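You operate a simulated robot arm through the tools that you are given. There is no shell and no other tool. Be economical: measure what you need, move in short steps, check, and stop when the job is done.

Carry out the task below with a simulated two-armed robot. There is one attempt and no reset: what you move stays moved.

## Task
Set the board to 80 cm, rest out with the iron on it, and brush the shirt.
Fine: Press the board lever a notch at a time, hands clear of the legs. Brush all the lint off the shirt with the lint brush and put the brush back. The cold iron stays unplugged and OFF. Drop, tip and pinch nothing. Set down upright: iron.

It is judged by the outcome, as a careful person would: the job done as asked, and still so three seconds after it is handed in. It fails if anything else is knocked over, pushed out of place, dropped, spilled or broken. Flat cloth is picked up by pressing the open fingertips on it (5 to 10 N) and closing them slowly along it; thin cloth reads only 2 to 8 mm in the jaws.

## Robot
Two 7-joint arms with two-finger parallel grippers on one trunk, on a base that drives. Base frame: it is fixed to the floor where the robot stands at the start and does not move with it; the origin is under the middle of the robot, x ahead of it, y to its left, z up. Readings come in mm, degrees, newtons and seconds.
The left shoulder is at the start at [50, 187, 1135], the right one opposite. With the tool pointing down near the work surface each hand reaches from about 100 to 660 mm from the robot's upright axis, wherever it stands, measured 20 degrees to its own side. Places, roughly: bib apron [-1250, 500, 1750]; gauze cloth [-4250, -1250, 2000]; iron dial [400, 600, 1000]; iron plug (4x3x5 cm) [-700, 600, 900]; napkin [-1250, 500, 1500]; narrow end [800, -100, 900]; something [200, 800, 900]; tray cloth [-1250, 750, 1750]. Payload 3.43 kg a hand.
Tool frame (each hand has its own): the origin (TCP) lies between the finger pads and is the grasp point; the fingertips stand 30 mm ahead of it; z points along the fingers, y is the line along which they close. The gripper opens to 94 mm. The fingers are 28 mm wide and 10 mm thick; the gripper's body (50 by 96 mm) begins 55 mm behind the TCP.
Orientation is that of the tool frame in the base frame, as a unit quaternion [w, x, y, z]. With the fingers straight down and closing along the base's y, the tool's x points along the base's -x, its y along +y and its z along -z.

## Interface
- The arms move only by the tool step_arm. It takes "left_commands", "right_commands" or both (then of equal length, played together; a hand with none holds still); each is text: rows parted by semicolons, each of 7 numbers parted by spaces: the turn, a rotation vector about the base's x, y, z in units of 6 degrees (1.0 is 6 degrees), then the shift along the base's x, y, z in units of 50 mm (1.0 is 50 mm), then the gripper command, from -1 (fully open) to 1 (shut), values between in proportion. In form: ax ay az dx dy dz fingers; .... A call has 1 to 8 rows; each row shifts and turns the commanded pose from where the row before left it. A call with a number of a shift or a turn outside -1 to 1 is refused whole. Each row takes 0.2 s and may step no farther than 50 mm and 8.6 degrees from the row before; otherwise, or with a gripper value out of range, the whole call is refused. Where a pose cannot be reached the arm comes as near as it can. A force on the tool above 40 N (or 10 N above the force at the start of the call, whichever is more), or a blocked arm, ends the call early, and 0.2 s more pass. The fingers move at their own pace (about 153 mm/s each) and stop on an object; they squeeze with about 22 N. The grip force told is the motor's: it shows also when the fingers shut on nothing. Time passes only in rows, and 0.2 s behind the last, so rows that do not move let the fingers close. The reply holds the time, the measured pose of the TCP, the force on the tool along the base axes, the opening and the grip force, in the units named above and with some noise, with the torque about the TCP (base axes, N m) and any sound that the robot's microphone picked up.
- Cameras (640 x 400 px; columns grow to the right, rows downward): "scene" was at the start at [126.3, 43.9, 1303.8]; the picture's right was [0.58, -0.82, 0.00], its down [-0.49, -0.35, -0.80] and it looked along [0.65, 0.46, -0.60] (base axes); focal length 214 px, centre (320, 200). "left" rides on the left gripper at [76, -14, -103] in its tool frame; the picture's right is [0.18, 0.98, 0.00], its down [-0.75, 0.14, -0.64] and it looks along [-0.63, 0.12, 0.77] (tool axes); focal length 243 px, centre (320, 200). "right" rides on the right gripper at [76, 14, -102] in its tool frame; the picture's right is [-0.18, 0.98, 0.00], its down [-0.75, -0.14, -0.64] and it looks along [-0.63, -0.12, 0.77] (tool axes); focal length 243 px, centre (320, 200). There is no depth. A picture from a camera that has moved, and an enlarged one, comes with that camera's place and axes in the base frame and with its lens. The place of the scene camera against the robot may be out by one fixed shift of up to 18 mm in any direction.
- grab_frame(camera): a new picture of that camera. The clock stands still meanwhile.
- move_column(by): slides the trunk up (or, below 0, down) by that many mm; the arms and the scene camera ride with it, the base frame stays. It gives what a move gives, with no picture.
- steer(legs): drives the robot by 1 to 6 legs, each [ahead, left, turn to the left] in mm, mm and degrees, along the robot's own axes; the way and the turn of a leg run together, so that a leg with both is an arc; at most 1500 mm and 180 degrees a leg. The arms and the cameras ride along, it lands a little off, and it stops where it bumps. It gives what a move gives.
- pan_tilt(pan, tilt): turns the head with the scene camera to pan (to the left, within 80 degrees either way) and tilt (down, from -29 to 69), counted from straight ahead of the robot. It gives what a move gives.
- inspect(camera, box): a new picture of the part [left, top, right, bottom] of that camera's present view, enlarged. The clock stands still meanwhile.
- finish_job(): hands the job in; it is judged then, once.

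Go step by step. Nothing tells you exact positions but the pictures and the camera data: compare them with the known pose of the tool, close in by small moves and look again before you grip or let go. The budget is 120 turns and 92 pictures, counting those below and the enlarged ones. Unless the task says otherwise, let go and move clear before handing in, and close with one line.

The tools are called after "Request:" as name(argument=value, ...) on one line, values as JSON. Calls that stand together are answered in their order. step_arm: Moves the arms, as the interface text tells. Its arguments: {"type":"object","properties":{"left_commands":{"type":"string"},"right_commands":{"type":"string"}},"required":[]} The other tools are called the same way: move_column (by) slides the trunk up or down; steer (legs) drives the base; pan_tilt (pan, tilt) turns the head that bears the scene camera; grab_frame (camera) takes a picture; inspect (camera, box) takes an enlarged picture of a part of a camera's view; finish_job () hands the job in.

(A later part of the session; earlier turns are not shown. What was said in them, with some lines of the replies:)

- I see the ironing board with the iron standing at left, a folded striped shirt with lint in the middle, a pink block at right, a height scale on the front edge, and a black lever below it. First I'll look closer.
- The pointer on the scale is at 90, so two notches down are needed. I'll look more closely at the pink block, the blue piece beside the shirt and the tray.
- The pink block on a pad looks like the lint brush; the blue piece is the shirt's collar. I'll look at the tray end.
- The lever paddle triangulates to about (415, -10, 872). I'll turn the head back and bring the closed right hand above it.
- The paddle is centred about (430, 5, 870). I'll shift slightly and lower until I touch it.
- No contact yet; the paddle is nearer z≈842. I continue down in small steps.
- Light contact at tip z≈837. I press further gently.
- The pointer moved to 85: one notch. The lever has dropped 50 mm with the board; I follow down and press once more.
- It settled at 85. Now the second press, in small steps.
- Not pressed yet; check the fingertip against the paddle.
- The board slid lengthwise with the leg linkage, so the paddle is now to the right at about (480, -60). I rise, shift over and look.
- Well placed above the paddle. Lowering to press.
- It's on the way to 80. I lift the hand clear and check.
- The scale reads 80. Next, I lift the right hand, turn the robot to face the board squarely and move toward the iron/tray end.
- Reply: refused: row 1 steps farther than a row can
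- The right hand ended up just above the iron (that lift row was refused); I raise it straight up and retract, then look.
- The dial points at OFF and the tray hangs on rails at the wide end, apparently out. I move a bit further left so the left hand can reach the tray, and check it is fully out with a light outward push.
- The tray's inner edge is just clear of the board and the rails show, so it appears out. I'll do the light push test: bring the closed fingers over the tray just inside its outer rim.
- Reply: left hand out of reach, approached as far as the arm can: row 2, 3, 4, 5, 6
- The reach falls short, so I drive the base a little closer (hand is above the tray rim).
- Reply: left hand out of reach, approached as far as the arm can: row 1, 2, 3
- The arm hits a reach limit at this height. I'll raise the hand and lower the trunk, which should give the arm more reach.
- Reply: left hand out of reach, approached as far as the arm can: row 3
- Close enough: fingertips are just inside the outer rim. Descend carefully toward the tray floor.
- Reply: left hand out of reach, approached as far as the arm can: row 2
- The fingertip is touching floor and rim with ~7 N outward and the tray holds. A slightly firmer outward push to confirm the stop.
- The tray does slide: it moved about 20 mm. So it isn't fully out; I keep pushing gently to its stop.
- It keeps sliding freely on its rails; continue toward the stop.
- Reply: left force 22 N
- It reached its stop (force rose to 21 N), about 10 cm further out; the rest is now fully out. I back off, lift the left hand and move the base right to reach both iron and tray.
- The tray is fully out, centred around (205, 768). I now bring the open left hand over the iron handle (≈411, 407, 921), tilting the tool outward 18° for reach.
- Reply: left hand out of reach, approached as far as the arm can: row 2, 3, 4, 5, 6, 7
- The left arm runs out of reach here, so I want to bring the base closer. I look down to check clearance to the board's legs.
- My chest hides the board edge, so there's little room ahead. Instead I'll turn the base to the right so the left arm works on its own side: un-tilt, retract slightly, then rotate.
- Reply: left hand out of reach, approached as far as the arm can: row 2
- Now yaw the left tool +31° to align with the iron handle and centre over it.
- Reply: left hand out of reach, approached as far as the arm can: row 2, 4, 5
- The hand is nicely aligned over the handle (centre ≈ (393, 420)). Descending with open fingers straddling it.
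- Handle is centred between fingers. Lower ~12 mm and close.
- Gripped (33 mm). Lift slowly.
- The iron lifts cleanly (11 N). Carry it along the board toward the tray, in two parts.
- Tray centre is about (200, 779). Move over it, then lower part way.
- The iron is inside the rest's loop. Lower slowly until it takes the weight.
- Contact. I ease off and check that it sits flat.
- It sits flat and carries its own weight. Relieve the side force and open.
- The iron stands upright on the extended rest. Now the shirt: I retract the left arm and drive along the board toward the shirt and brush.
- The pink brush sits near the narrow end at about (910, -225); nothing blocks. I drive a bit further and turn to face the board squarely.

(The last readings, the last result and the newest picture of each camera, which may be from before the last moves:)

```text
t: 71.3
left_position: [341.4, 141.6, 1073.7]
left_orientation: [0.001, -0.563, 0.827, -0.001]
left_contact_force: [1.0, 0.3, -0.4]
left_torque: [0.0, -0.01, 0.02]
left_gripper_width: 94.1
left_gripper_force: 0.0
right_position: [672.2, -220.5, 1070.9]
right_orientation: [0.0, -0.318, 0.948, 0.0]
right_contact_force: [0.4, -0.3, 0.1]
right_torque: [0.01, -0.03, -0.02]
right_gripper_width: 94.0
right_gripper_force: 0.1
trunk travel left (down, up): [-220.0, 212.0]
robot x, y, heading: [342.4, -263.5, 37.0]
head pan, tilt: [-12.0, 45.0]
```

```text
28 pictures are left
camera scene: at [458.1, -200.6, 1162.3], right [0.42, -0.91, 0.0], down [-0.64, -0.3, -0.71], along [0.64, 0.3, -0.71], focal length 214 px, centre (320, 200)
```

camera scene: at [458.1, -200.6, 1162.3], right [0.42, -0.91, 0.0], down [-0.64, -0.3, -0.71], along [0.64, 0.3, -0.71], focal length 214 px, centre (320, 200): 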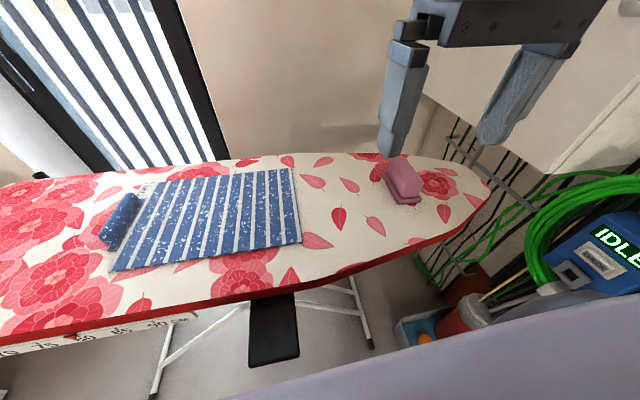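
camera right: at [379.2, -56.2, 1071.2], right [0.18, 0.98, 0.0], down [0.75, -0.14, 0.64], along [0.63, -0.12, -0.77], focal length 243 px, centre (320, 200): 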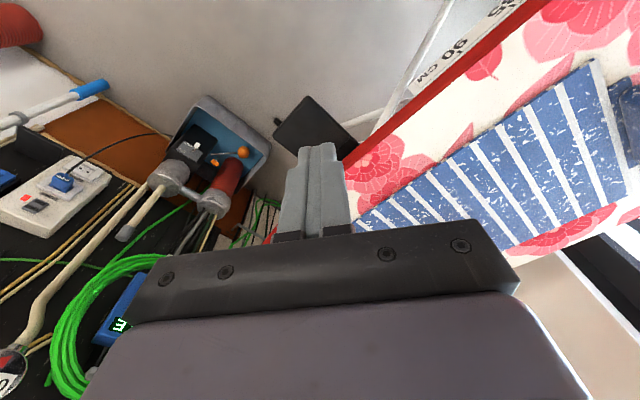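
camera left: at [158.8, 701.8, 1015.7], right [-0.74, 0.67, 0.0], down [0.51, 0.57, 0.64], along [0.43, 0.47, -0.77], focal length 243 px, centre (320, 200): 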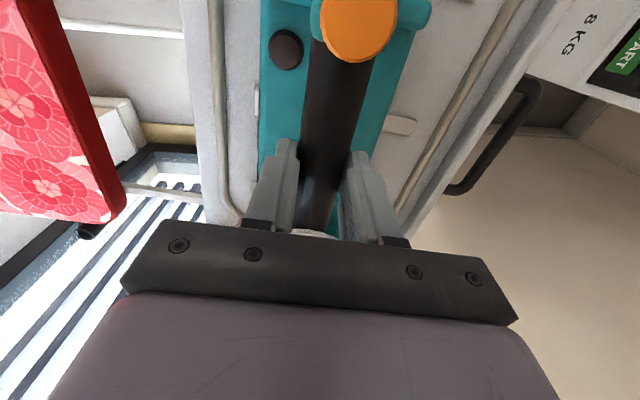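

Bring the right hand toward the brush for a close view.

Request:
step_arm(right_commands="0 0 0 0.8 0 -0.3 -1; 0 0 0 0.8 0 -0.3 -1; 0 0 0 0.8 0 -0.3 -1; 0 0 0 0.8 0 -0.4 -1; 0 0 0 0.7 -0.1 -0.4 -1; 0 0 0 0 0 0 -1")

Request:
grab_frame(camera="right")

Request:
inspect(camera="scene", box=[350, 110, 510, 220])

```text
t: 72.7
left_position: [340.6, 140.2, 1073.3]
left_orientation: [0.002, -0.562, 0.827, 0.0]
left_contact_force: [0.0, 0.3, -0.1]
left_torque: [0.01, -0.01, -0.01]
left_gripper_width: 94.0
left_gripper_force: 0.0
right_position: [866.8, -225.9, 986.2]
right_orientation: [0.0, -0.318, 0.948, 0.001]
right_contact_force: [0.1, -0.1, 0.8]
right_torque: [0.03, -0.05, -0.01]
right_gripper_width: 94.3
right_gripper_force: 0.0
trunk travel left (down, up): [-220.0, 212.0]
robot x, y, heading: [342.1, -265.7, 37.2]
head pan, tilt: [-12.0, 45.0]
```

```text
27 pictures are left
camera right: at [797.5, -260.7, 1088.9], right [-0.45, 0.89, 0.0], down [0.69, 0.34, 0.64], along [0.57, 0.29, -0.77], focal length 243 px, centre (320, 200)
```

right: 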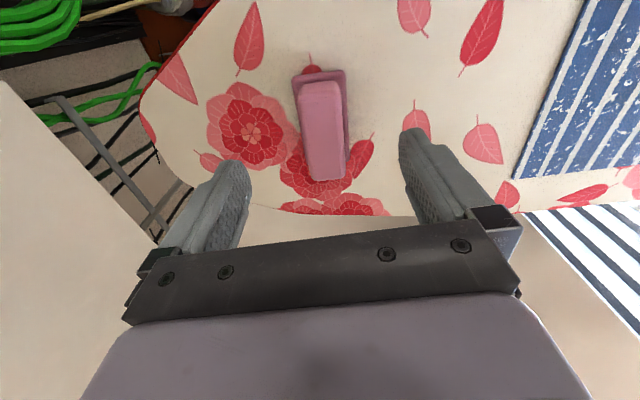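

```text
3.64 times, centred on (430, 165) of scene
camera zoom: at [458.1, -200.6, 1162.3], right [0.42, -0.91, 0.0], down [-0.64, -0.3, -0.71], along [0.64, 0.3, -0.71], focal length 780 px, centre (-80, 327)
```

zoom: 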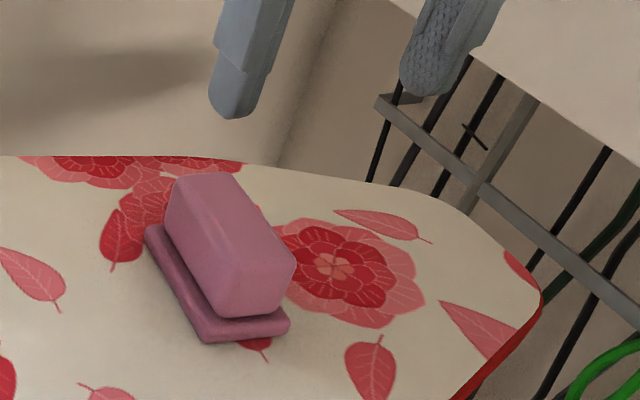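

The brush's grip block is ~45 mm wide, 110 mm long, centred ≈ (898, -208), yaw ~31°. I align above it and lower.

Request:
step_arm(right_commands="0 0 -1 0.3 0.2 -0.3 -1; 0 0 0 0.3 0.2 -0.4 -1; 0 0 0 0 0 -0.4 -1; 0 0 0 0 0 -0.5 -1; 0 0 0 0 0 0 -1")

Request:
grab_frame(camera="right")

Request:
inspect(camera="scene", box=[350, 110, 510, 220])

```text
t: 73.9
left_position: [341.0, 140.8, 1072.4]
left_orientation: [0.001, -0.562, 0.827, 0.0]
left_contact_force: [-0.3, 0.0, 0.1]
left_torque: [0.01, 0.05, 0.04]
left_gripper_width: 94.0
left_gripper_force: 0.1
right_position: [897.5, -207.7, 905.4]
right_orientation: [0.0, -0.268, 0.963, 0.001]
right_contact_force: [0.6, 0.1, -0.4]
right_torque: [0.02, -0.03, -0.02]
right_gripper_width: 94.1
right_gripper_force: 0.2
trunk travel left (down, up): [-220.0, 212.0]
robot x, y, heading: [342.7, -266.4, 37.0]
head pan, tilt: [-12.0, 45.0]
```

```text
25 pictures are left
camera right: at [824.6, -234.3, 1007.6], right [-0.35, 0.94, 0.0], down [0.72, 0.27, 0.64], along [0.6, 0.23, -0.77], focal length 243 px, centre (320, 200)
```

right: 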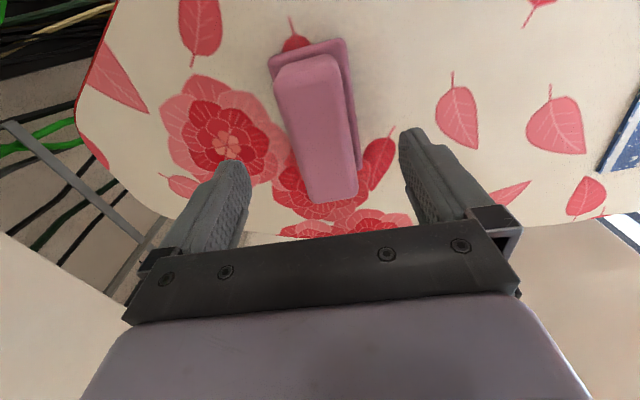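

```text
3.64 times, centred on (430, 165) of scene
camera zoom: at [458.1, -200.6, 1162.3], right [0.42, -0.91, 0.0], down [-0.64, -0.3, -0.71], along [0.64, 0.3, -0.71], focal length 780 px, centre (-80, 327)
```

zoom: 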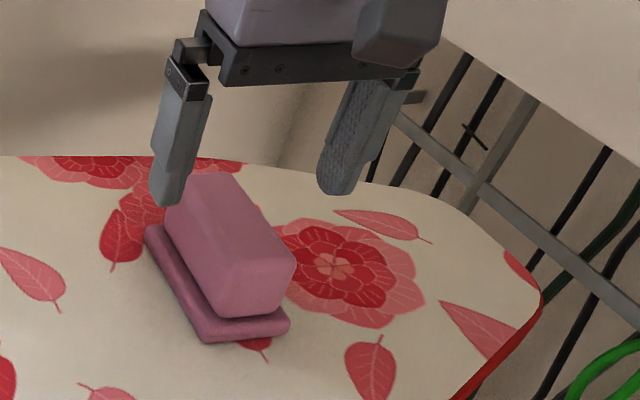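

Aligned. Lower in steps, then look before closing.

Request:
step_arm(right_commands="0 0 0 0 0.05 -0.4 -1; 0 0 0 0 0.05 -0.4 -1; 0 0 0 0 0 -0.2 -1; 0 0 0 0 0 0 -1")

Request:
inspect(camera="scene", box=[350, 110, 510, 220])

```text
t: 74.9
left_position: [341.8, 139.6, 1072.7]
left_orientation: [0.002, -0.562, 0.827, 0.0]
left_contact_force: [-0.1, 0.7, -0.1]
left_torque: [0.01, 0.02, 0.02]
left_gripper_width: 94.0
left_gripper_force: 0.1
right_position: [897.0, -200.1, 856.5]
right_orientation: [0.0, -0.268, 0.963, 0.0]
right_contact_force: [0.7, 0.3, -0.2]
right_torque: [0.02, -0.02, 0.01]
right_gripper_width: 94.1
right_gripper_force: 0.0
trunk travel left (down, up): [-220.0, 212.0]
robot x, y, heading: [342.1, -262.1, 37.2]
head pan, tilt: [-12.0, 45.0]
```

```text
3.64 times, centred on (430, 165) of scene
camera zoom: at [458.1, -200.6, 1162.3], right [0.42, -0.91, 0.0], down [-0.64, -0.3, -0.71], along [0.64, 0.3, -0.71], focal length 780 px, centre (-80, 327)
```

zoom: 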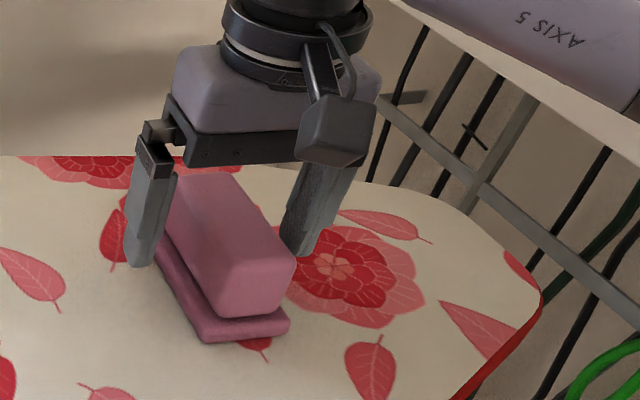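

Request:
step_arm(right_commands="0 0 0 0 -0.04 -0.12 -1; 0 0 0 0 0 0 0; 0 0 0 0 0 0 0.4; 0 0 0 0 0 0 1; 0 0 0 0 0 0 1")

Request:
inspect(camera="scene", box=[350, 110, 510, 220])

```text
t: 76.1
left_position: [340.7, 139.5, 1073.5]
left_orientation: [0.002, -0.562, 0.827, 0.0]
left_contact_force: [0.3, -0.6, 0.3]
left_torque: [0.01, -0.01, 0.0]
left_gripper_width: 94.0
left_gripper_force: 0.0
right_position: [896.8, -202.6, 850.6]
right_orientation: [0.0, -0.268, 0.963, 0.0]
right_contact_force: [-0.3, -0.9, 0.2]
right_torque: [0.02, -0.02, 0.03]
right_gripper_width: 45.8
right_gripper_force: 22.6
trunk travel left (down, up): [-220.0, 212.0]
robot x, y, heading: [341.6, -264.6, 36.7]
head pan, tilt: [-12.0, 45.0]
```

```text
3.64 times, centred on (430, 165) of scene
camera zoom: at [458.0, -200.6, 1162.3], right [0.42, -0.91, 0.0], down [-0.64, -0.3, -0.71], along [0.64, 0.3, -0.71], focal length 780 px, centre (-80, 327)
```

zoom: 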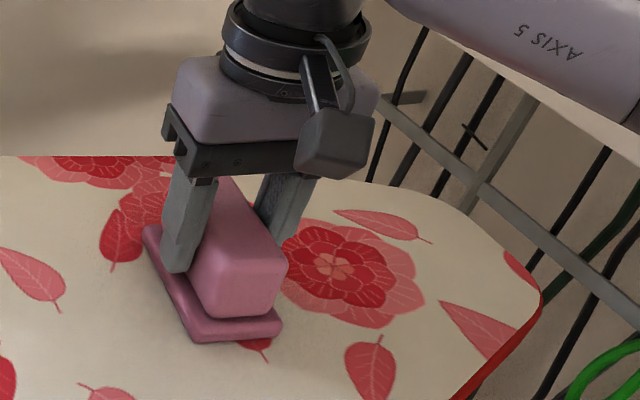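

Gripped at 46 mm. Home pose of the brush: TCP (896.8, -202.6, 850.6), yaw 31°. Lift it and drive left along the board to the shirt.

Request:
step_arm(right_commands="0 0 0 0 0 0.3 1; 0 0 0 0 0 0.5 1; 0 0 0 0 0 0.8 1; 0 0 0 -0.4 -0.3 0 1; 0 0 0 -0.4 -0.3 0 1; 0 0 0 0 0 0 1")

Request:
steer(legs=[[25, 360, 0]])

Request:
grab_frame(camera="scene")

Request:
grab_frame(camera="right")

```text
t: 77.5
left_position: [341.7, 140.5, 1072.6]
left_orientation: [0.001, -0.562, 0.827, 0.0]
left_contact_force: [0.1, -0.9, -0.4]
left_torque: [-0.02, -0.03, 0.02]
left_gripper_width: 94.1
left_gripper_force: 0.1
right_position: [858.6, -232.1, 931.0]
right_orientation: [0.001, -0.268, 0.963, 0.001]
right_contact_force: [-0.5, 0.2, -1.4]
right_torque: [-0.03, 0.02, -0.02]
right_gripper_width: 45.7
right_gripper_force: 22.1
trunk travel left (down, up): [-220.0, 212.0]
robot x, y, heading: [337.9, -267.5, 37.5]
head pan, tilt: [-12.0, 45.0]
```

```text
t: 81.2
left_position: [148.1, 436.3, 1072.5]
left_orientation: [0.001, -0.563, 0.826, 0.001]
left_contact_force: [-0.5, 0.5, -0.1]
left_torque: [0.01, -0.01, 0.0]
left_gripper_width: 94.0
left_gripper_force: 0.0
right_position: [665.9, 65.0, 930.2]
right_orientation: [-0.001, -0.269, 0.963, 0.001]
right_contact_force: [0.0, 0.1, -0.5]
right_torque: [-0.02, 0.02, -0.01]
right_gripper_width: 45.7
right_gripper_force: 21.3
trunk travel left (down, up): [-220.0, 212.0]
robot x, y, heading: [145.3, 32.5, 37.1]
head pan, tilt: [-12.0, 45.0]
```

```text
21 pictures are left
camera scene: at [264.0, 95.8, 1162.3], right [0.43, -0.9, 0.0], down [-0.64, -0.3, -0.71], along [0.64, 0.3, -0.71], focal length 214 px, centre (320, 200)
```

scene: 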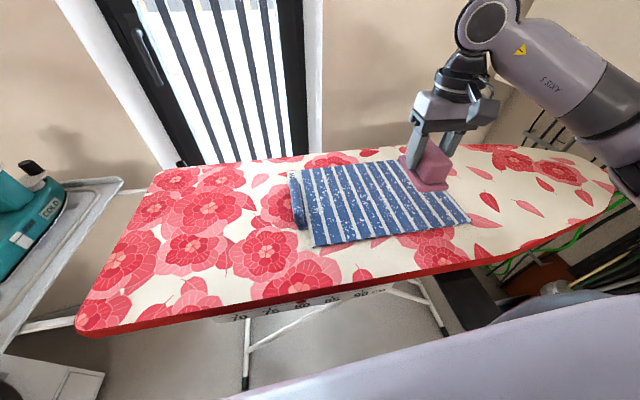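

```text
20 pictures are left
camera right: at [592.2, 37.1, 1033.4], right [-0.35, 0.94, 0.0], down [0.72, 0.27, 0.64], along [0.6, 0.23, -0.77], focal length 243 px, centre (320, 200)
```

right: 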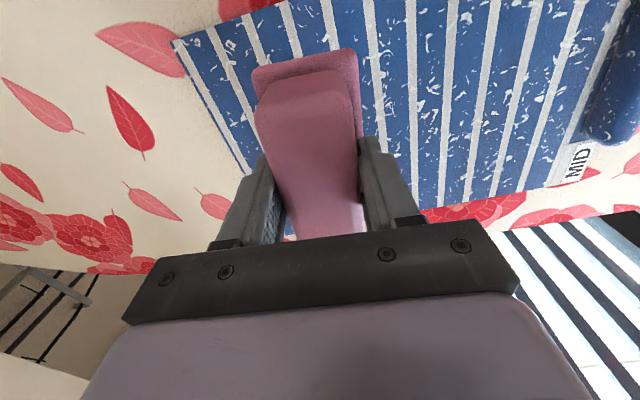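

Brush over the shirt. I align its yaw with the shirt and lower to find light contact.

Request:
step_arm(right_commands="0 0 0.8 0 0 -0.5 1; 0 0 0 0 0 -0.5 1; 0 0 0 0 0 -0.3 1; 0 0 0 0 0 -0.06 1; 0 0 0 0 0 -0.04 1; 0 0 0 0 0 -0.04 1; 0 0 0 0 0 0 1")

```text
t: 82.8
left_position: [146.0, 435.9, 1071.7]
left_orientation: [0.001, -0.562, 0.827, 0.0]
left_contact_force: [-0.3, 0.4, -0.2]
left_torque: [0.04, -0.02, -0.04]
left_gripper_width: 94.1
left_gripper_force: 0.2
right_position: [665.8, 64.2, 858.1]
right_orientation: [-0.001, -0.309, 0.951, 0.001]
right_contact_force: [0.0, 0.1, -1.0]
right_torque: [0.01, 0.01, 0.0]
right_gripper_width: 46.0
right_gripper_force: 21.5
trunk travel left (down, up): [-220.0, 212.0]
robot x, y, heading: [145.3, 33.5, 37.1]
head pan, tilt: [-12.0, 45.0]
```

Request:
step_arm(right_commands="0 0 0 0 0 -0.05 1; 0 0 0 0 0 0 1")

Request:
step_arm(right_commands="0 0 0 0 0 -0.04 1; 0 0 0 0 0 0 1")

```text
t: 83.4
left_position: [146.2, 435.8, 1072.7]
left_orientation: [0.0, -0.563, 0.826, -0.001]
left_contact_force: [-0.1, -0.1, -0.3]
left_torque: [0.02, 0.01, -0.02]
left_gripper_width: 93.8
left_gripper_force: 0.0
right_position: [664.7, 65.1, 856.8]
right_orientation: [0.001, -0.308, 0.951, 0.001]
right_contact_force: [0.5, -0.6, -0.9]
right_torque: [-0.02, 0.01, 0.01]
right_gripper_width: 45.8
right_gripper_force: 22.1
trunk travel left (down, up): [-220.0, 212.0]
robot x, y, heading: [147.9, 32.8, 37.3]
head pan, tilt: [-12.0, 45.0]
```

```text
t: 84.0
left_position: [146.0, 436.2, 1073.0]
left_orientation: [0.002, -0.563, 0.826, 0.001]
left_contact_force: [0.2, -0.3, -0.4]
left_torque: [-0.01, -0.02, 0.0]
left_gripper_width: 94.0
left_gripper_force: 0.0
right_position: [665.2, 63.9, 853.9]
right_orientation: [0.0, -0.309, 0.951, 0.002]
right_contact_force: [0.0, -0.5, 2.0]
right_torque: [-0.09, 0.08, -0.03]
right_gripper_width: 46.0
right_gripper_force: 22.1
trunk travel left (down, up): [-220.0, 212.0]
robot x, y, heading: [150.0, 33.5, 37.1]
head pan, tilt: [-12.0, 45.0]
```

Light contact (~3 N). First stroke toward the hem, then look at the effect.

Request:
step_arm(right_commands="0 0 0 0.24 -0.32 0 1; 0 0 0 0.24 -0.32 0 1; 0 0 0 0.24 -0.32 0 1; 0 0 0 0.24 -0.32 0 1; 0 0 0 0 0 0 1; 0 0 0 0 0 0.4 1; 0 0 0 0 0 0.4 1")

Request:
inspect(camera="scene", box=[270, 120, 510, 270])

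```text
t: 85.6
left_position: [145.9, 436.4, 1072.1]
left_orientation: [0.002, -0.563, 0.827, 0.0]
left_contact_force: [0.5, 0.2, 0.8]
left_torque: [-0.02, -0.01, 0.03]
left_gripper_width: 94.2
left_gripper_force: 0.0
right_position: [713.9, 0.9, 893.5]
right_orientation: [0.0, -0.309, 0.951, 0.0]
right_contact_force: [-0.1, -0.7, -0.8]
right_torque: [-0.01, 0.0, 0.0]
right_gripper_width: 45.7
right_gripper_force: 22.1
trunk travel left (down, up): [-220.0, 212.0]
robot x, y, heading: [148.9, 30.4, 37.0]
head pan, tilt: [-12.0, 45.0]
```

```text
2.67 times, centred on (390, 195) of scene
camera zoom: at [264.1, 95.8, 1162.2], right [0.43, -0.9, 0.0], down [-0.64, -0.3, -0.71], along [0.64, 0.3, -0.71], focal length 572 px, centre (133, 213)
```

zoom: 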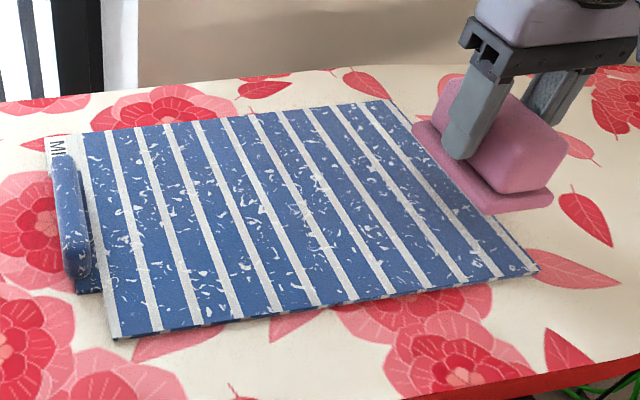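

The brush picks the lint off. Now full strokes: first row along the near edge, starting at the collar end.

Request:
step_arm(right_commands="0 0 0 -0.63 0.69 0 1; 0 0 0 -0.63 0.69 0 1; 0 0 0 -0.63 0.69 0 1; 0 0 0 -0.63 0.69 0 1; 0 0 0 -0.63 0.69 0 1; 0 0 0 -0.61 0.69 0 1; 0 0 0 0 0 -0.4 1; 0 0 0 0 0 -0.3 1")

Request:
step_arm(right_commands="0 0 0 0 0 -0.07 1; 0 0 0 0 0 0 1")

```text
t: 87.4
left_position: [147.4, 435.4, 1072.3]
left_orientation: [0.001, -0.562, 0.827, -0.001]
left_contact_force: [0.7, 0.6, 0.6]
left_torque: [0.0, 0.01, 0.0]
left_gripper_width: 94.0
left_gripper_force: 0.0
right_position: [525.4, 206.0, 858.6]
right_orientation: [-0.001, -0.309, 0.951, 0.001]
right_contact_force: [-0.3, -0.3, -0.2]
right_torque: [-0.01, 0.02, 0.01]
right_gripper_width: 46.1
right_gripper_force: 22.6
trunk travel left (down, up): [-220.0, 212.0]
robot x, y, heading: [148.7, 34.1, 37.1]
head pan, tilt: [-12.0, 45.0]
```

```text
t: 88.0
left_position: [147.3, 435.6, 1072.4]
left_orientation: [0.002, -0.563, 0.827, 0.0]
left_contact_force: [0.1, -0.2, 0.0]
left_torque: [0.0, -0.04, 0.01]
left_gripper_width: 93.7
left_gripper_force: 0.0
right_position: [525.7, 208.4, 855.9]
right_orientation: [0.0, -0.309, 0.951, 0.0]
right_contact_force: [0.1, 0.1, -0.6]
right_torque: [0.0, -0.01, -0.03]
right_gripper_width: 45.7
right_gripper_force: 21.9
trunk travel left (down, up): [-220.0, 212.0]
robot x, y, heading: [143.3, 29.0, 37.0]
head pan, tilt: [-12.0, 45.0]
```

Request:
step_arm(right_commands="0 0 0 0 0 -0.06 1; 0 0 0 0 0 0 1")

Request:
step_arm(right_commands="0 0 0 0.4 -0.54 0 1; 0 0 0 0.47 -0.64 0 1; 0 0 0 0.47 -0.64 0 1; 0 0 0 0.47 -0.64 0 1; 0 0 0 0.47 -0.64 0 1; 0 0 0 0.47 -0.64 0 1; 0 0 0 0.47 -0.64 0 1; 0 0 0 0 0 0 1")

```text
t: 88.6
left_position: [146.8, 436.9, 1072.6]
left_orientation: [0.001, -0.562, 0.827, 0.0]
left_contact_force: [-0.3, 0.5, -0.9]
left_torque: [0.0, -0.02, -0.01]
left_gripper_width: 93.8
left_gripper_force: 0.0
right_position: [525.8, 206.9, 853.4]
right_orientation: [0.002, -0.308, 0.951, 0.001]
right_contact_force: [-0.2, 0.6, 8.6]
right_torque: [-0.23, 0.07, -0.04]
right_gripper_width: 45.9
right_gripper_force: 21.3
trunk travel left (down, up): [-220.0, 212.0]
robot x, y, heading: [145.1, 35.0, 37.1]
head pan, tilt: [-12.0, 45.0]
```

```text
t: 90.4
left_position: [147.0, 435.2, 1073.3]
left_orientation: [0.001, -0.563, 0.827, 0.0]
left_contact_force: [0.1, 0.2, 0.6]
left_torque: [0.0, 0.02, -0.01]
left_gripper_width: 94.0
left_gripper_force: 0.1
right_position: [687.9, -14.2, 853.0]
right_orientation: [0.0, -0.309, 0.951, -0.001]
right_contact_force: [-2.3, -1.4, 3.3]
right_torque: [0.06, -0.11, 0.03]
right_gripper_width: 45.8
right_gripper_force: 22.3
trunk travel left (down, up): [-220.0, 212.0]
robot x, y, heading: [145.6, 32.9, 37.3]
head pan, tilt: [-12.0, 45.0]
```

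Request:
step_arm(right_commands="0 0 0 0 0 0.4 1; 0 0 0 0 0 0.4 1; 0 0 0 0 0 0 1")

Request:
inspect(camera="scene", box=[270, 120, 510, 270])

```text
t: 91.2
left_position: [146.7, 435.3, 1074.0]
left_orientation: [0.001, -0.563, 0.826, -0.001]
left_contact_force: [0.1, 0.0, 0.5]
left_torque: [-0.01, 0.0, 0.0]
left_gripper_width: 93.8
left_gripper_force: 0.0
right_position: [687.1, -12.5, 893.3]
right_orientation: [0.0, -0.309, 0.951, 0.001]
right_contact_force: [0.8, -0.5, -0.1]
right_torque: [0.03, 0.03, -0.01]
right_gripper_width: 45.9
right_gripper_force: 21.8
trunk travel left (down, up): [-220.0, 212.0]
robot x, y, heading: [145.8, 31.5, 37.2]
head pan, tilt: [-12.0, 45.0]
```

```text
2.67 times, centred on (390, 195) of scene
camera zoom: at [264.1, 95.8, 1162.3], right [0.43, -0.9, 0.0], down [-0.64, -0.3, -0.71], along [0.64, 0.3, -0.71], focal length 572 px, centre (133, 213)
```

zoom: 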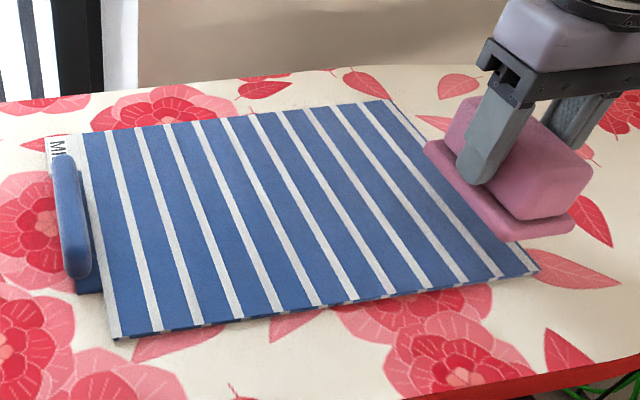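

All the lint appears gone. Let me check closely.

Request:
inspect(camera="scene", box=[280, 150, 400, 250])

Request:
grab_frame(camera="right")

```text
4.00 times, centred on (340, 200) of scene
camera zoom: at [264.1, 95.8, 1162.3], right [0.43, -0.9, 0.0], down [-0.64, -0.3, -0.71], along [0.64, 0.3, -0.71], focal length 858 px, centre (240, 200)
```

zoom: 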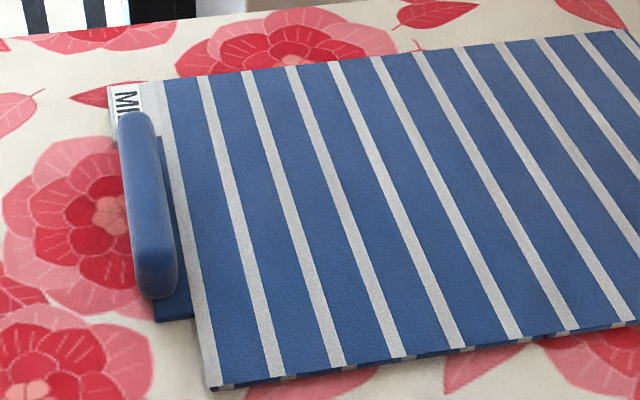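

```text
16 pictures are left
camera right: at [617.1, -45.6, 996.0], right [-0.43, 0.9, 0.0], down [0.69, 0.33, 0.64], along [0.58, 0.28, -0.77], focal length 243 px, centre (320, 200)
```

right: 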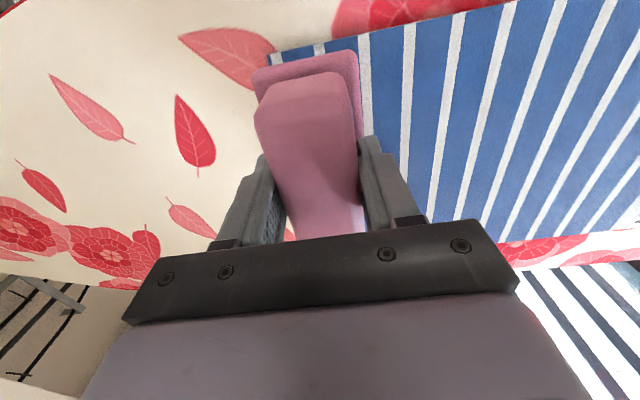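

The shirt is clean and in place. I take the brush back: lift, drive right, and return it to its spot.

Request:
step_arm(right_commands="0 0 -0.8 -0.2 0.2 0.5 1; 0 0 0 -0.2 0.6 0.3 1; 0 0 0 -0.2 0.7 0 1; 0 0 0 0 0 0 1")

Request:
steer(legs=[[-25, -360, 0]])

```text
t: 92.2
left_position: [146.4, 436.8, 1072.9]
left_orientation: [0.001, -0.563, 0.827, 0.0]
left_contact_force: [-0.2, -0.6, 0.8]
left_torque: [0.03, 0.02, -0.01]
left_gripper_width: 93.9
left_gripper_force: 0.0
right_position: [658.5, 62.4, 933.5]
right_orientation: [0.0, -0.268, 0.963, 0.0]
right_contact_force: [0.3, -0.2, 0.2]
right_torque: [0.01, 0.0, 0.03]
right_gripper_width: 46.0
right_gripper_force: 22.1
trunk travel left (down, up): [-220.0, 212.0]
robot x, y, heading: [148.5, 30.5, 37.3]
head pan, tilt: [-12.0, 45.0]
```

```text
t: 96.0
left_position: [347.0, 130.8, 1072.9]
left_orientation: [0.001, -0.565, 0.825, -0.001]
left_contact_force: [-0.4, 0.6, 0.1]
left_torque: [0.02, -0.02, 0.01]
left_gripper_width: 94.1
left_gripper_force: 0.1
right_position: [858.4, -240.4, 931.9]
right_orientation: [0.0, -0.271, 0.962, 0.001]
right_contact_force: [-0.2, 0.1, -0.5]
right_torque: [0.01, 0.0, 0.01]
right_gripper_width: 45.7
right_gripper_force: 22.3
trunk travel left (down, up): [-220.0, 212.0]
robot x, y, heading: [349.5, -270.8, 37.7]
head pan, tilt: [-12.0, 45.0]
```

Request:
step_arm(right_commands="0 0 0 0.38 0.38 0 1; 0 0 0 0.38 0.38 -0.3 1; 0 0 0 0 0 -0.5 1; 0 0 0 0 0 -0.5 1; 0 0 0 0 0 -0.2 1; 0 0 0 0 0 0 1")

Request:
inspect(camera="scene", box=[350, 110, 510, 220])

```text
t: 97.4
left_position: [346.0, 130.8, 1072.4]
left_orientation: [0.001, -0.565, 0.825, 0.0]
left_contact_force: [-0.8, 0.0, -0.4]
left_torque: [-0.03, 0.01, 0.0]
left_gripper_width: 94.2
left_gripper_force: 0.0
right_position: [897.1, -201.2, 856.2]
right_orientation: [0.0, -0.271, 0.962, 0.001]
right_contact_force: [-0.5, 0.8, -1.8]
right_torque: [-0.02, 0.01, -0.01]
right_gripper_width: 45.9
right_gripper_force: 22.0
trunk travel left (down, up): [-220.0, 212.0]
robot x, y, heading: [348.9, -273.7, 37.3]
head pan, tilt: [-12.0, 45.0]
```

```text
3.64 times, centred on (430, 165) of scene
camera zoom: at [465.9, -209.4, 1162.3], right [0.43, -0.9, 0.0], down [-0.64, -0.3, -0.71], along [0.64, 0.3, -0.71], focal length 780 px, centre (-80, 327)
```

zoom: 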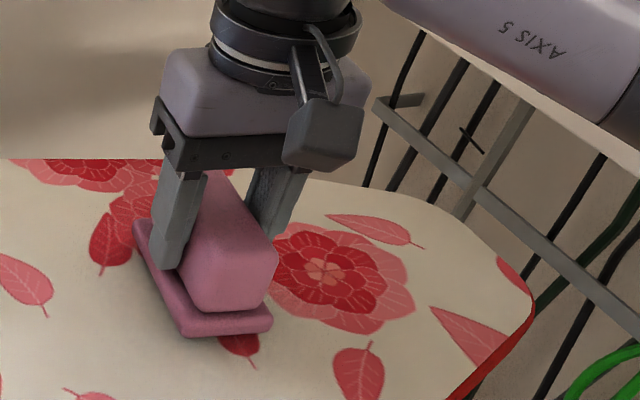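

Right over its old spot. Lower the last millimetres to contact, then release.

Request:
step_arm(right_commands="0 0 0 0 0 -0.06 1; 0 0 0 0 0 -0.05 1; 0 0 0 0 0 0 1")

```text
t: 98.2
left_position: [346.1, 130.3, 1073.5]
left_orientation: [0.001, -0.565, 0.825, 0.0]
left_contact_force: [0.2, 0.7, 0.8]
left_torque: [0.0, -0.04, 0.05]
left_gripper_width: 94.0
left_gripper_force: 0.1
right_position: [897.8, -201.6, 849.7]
right_orientation: [0.0, -0.271, 0.962, 0.001]
right_contact_force: [-0.1, -0.3, -1.7]
right_torque: [0.02, -0.01, 0.0]
right_gripper_width: 45.8
right_gripper_force: 21.9
trunk travel left (down, up): [-220.0, 212.0]
robot x, y, heading: [349.0, -274.3, 37.4]
head pan, tilt: [-12.0, 45.0]
```

Request:
step_arm(right_commands="0 0 0 0 0 -0.04 1; 0 0 0 0 0 0 1")

```text
t: 98.8
left_position: [345.9, 130.2, 1073.1]
left_orientation: [0.001, -0.565, 0.825, 0.0]
left_contact_force: [-0.6, -0.6, -0.1]
left_torque: [0.0, 0.02, -0.02]
left_gripper_width: 93.9
left_gripper_force: 0.1
right_position: [897.3, -201.9, 848.7]
right_orientation: [0.0, -0.271, 0.963, 0.0]
right_contact_force: [0.5, -0.1, -0.7]
right_torque: [0.01, 0.03, -0.05]
right_gripper_width: 45.7
right_gripper_force: 22.1
trunk travel left (down, up): [-220.0, 212.0]
robot x, y, heading: [347.3, -272.9, 37.2]
head pan, tilt: [-12.0, 45.0]
```

Request:
step_arm(right_commands="0 0 0 0 0 -0.04 1; 0 0 0 0 0 0 1")

```text
t: 99.4
left_position: [347.3, 130.7, 1072.2]
left_orientation: [0.001, -0.565, 0.825, -0.002]
left_contact_force: [0.8, 0.0, -1.1]
left_torque: [0.02, -0.01, -0.02]
left_gripper_width: 94.0
left_gripper_force: 0.2
right_position: [896.5, -202.3, 848.4]
right_orientation: [0.001, -0.272, 0.962, 0.002]
right_contact_force: [2.2, -0.3, 8.8]
right_torque: [-0.35, 0.34, 0.06]
right_gripper_width: 45.8
right_gripper_force: 21.9
trunk travel left (down, up): [-220.0, 212.0]
robot x, y, heading: [352.1, -269.2, 37.2]
head pan, tilt: [-12.0, 45.0]
```

The brush is down. Open gently and lift away.

Request:
step_arm(right_commands="0 0 0 0 0 0.03 1; 0 0 0 0 0 0 0; 0 0 0 0 0 0 -0.6; 0 0 0 0 0 0 -1; 0 0 0 0 0 0.4 -1; 0 0 0 0 0 0.8 -1; 0 0 0 0 0 0.9 -1; 0 0 0 0 0 0.9 -1")

Request:
step_arm(right_commands="0 0 0 -0.7 -0.4 0.3 -1; 0 0 0 -0.7 -0.4 0.2 -1; 0 0 0 -0.7 -0.4 0 -1; 0 0 0 -0.7 -0.4 0 -1; 0 0 0 0 0 0 -1")

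Request:
pan_tilt(pan=20, tilt=35)

Request:
grab_frame(camera="scene")

```text
t: 101.2
left_position: [347.2, 130.5, 1072.6]
left_orientation: [0.002, -0.565, 0.825, -0.001]
left_contact_force: [-1.3, 0.3, -0.9]
left_torque: [-0.02, 0.02, 0.0]
left_gripper_width: 94.2
left_gripper_force: 0.0
right_position: [896.8, -202.4, 999.7]
right_orientation: [0.0, -0.271, 0.963, 0.0]
right_contact_force: [-0.4, 0.1, 0.0]
right_torque: [0.0, -0.01, 0.01]
right_gripper_width: 93.9
right_gripper_force: 0.0
trunk travel left (down, up): [-220.0, 212.0]
robot x, y, heading: [347.1, -274.8, 37.5]
head pan, tilt: [-12.0, 45.0]
```

```text
t: 102.4
left_position: [346.1, 130.4, 1072.5]
left_orientation: [0.002, -0.565, 0.825, 0.0]
left_contact_force: [0.1, -0.7, -0.1]
left_torque: [0.0, 0.0, 0.02]
left_gripper_width: 93.8
left_gripper_force: 0.0
right_position: [754.6, -279.2, 1024.1]
right_orientation: [0.0, -0.27, 0.963, 0.001]
right_contact_force: [1.3, 0.5, 0.2]
right_torque: [0.02, 0.02, -0.03]
right_gripper_width: 94.1
right_gripper_force: 0.1
trunk travel left (down, up): [-220.0, 212.0]
robot x, y, heading: [344.6, -275.2, 37.5]
head pan, tilt: [-12.0, 45.0]
```

```text
t: 103.3
left_position: [347.9, 130.5, 1071.5]
left_orientation: [0.001, -0.565, 0.825, 0.0]
left_contact_force: [-0.2, -0.8, -1.0]
left_torque: [0.03, -0.01, 0.0]
left_gripper_width: 93.8
left_gripper_force: 0.0
right_position: [756.1, -279.9, 1024.5]
right_orientation: [0.0, -0.272, 0.962, 0.001]
right_contact_force: [0.6, -0.2, 0.8]
right_torque: [0.0, 0.02, -0.01]
right_gripper_width: 94.0
right_gripper_force: 0.0
trunk travel left (down, up): [-220.0, 212.0]
robot x, y, heading: [347.5, -276.2, 37.5]
head pan, tilt: [20.0, 35.0]
```

```text
14 pictures are left
camera scene: at [439.8, -170.2, 1177.1], right [0.84, -0.54, 0.0], down [-0.31, -0.48, -0.82], along [0.44, 0.69, -0.57], focal length 214 px, centre (320, 200)
```

scene: 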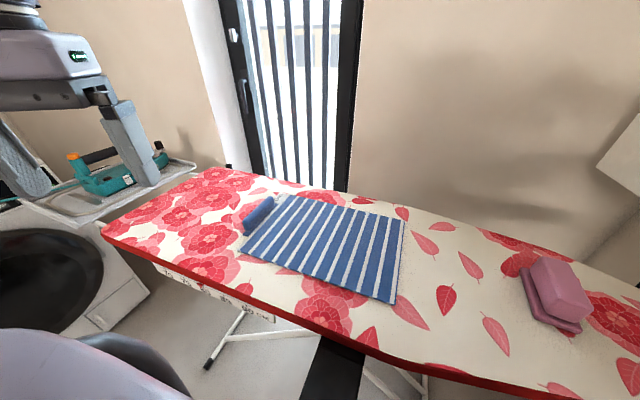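

Everything looks in place. A last check of the scale and the iron.

Request:
inspect(camera="scene", box=[140, 230, 300, 330])

Request:
inspect(camera="scene", box=[20, 120, 220, 240])

```text
4.00 times, centred on (220, 280) of scene
camera zoom: at [439.8, -170.2, 1177.1], right [0.84, -0.54, 0.0], down [-0.31, -0.48, -0.82], along [0.44, 0.69, -0.57], focal length 858 px, centre (720, -120)
```

zoom: 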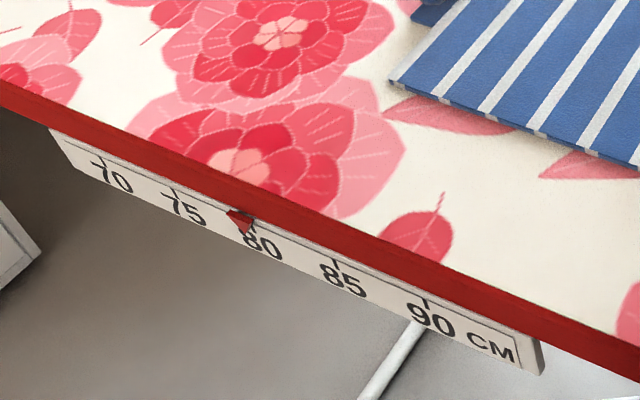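

```text
3.20 times, centred on (120, 180) of scene
camera zoom: at [439.8, -170.2, 1177.1], right [0.84, -0.54, 0.0], down [-0.31, -0.48, -0.82], along [0.44, 0.69, -0.57], focal length 686 px, centre (960, 264)
```

zoom: 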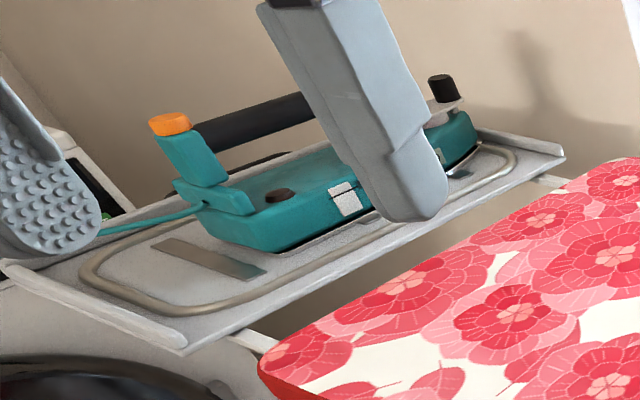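

The pointer reads 80 (seen at a slant), the iron is flat on the extended rest, the shirt is clean, the brush is back and both hands are clear. Handing in.

Request:
finish_job()

```text
The job is handed in.
```

The board is at 80 cm with the rest fully out. The iron stands upright on the rest, unplugged and with its dial at OFF, the shirt is free of lint, and the brush is back in its place.
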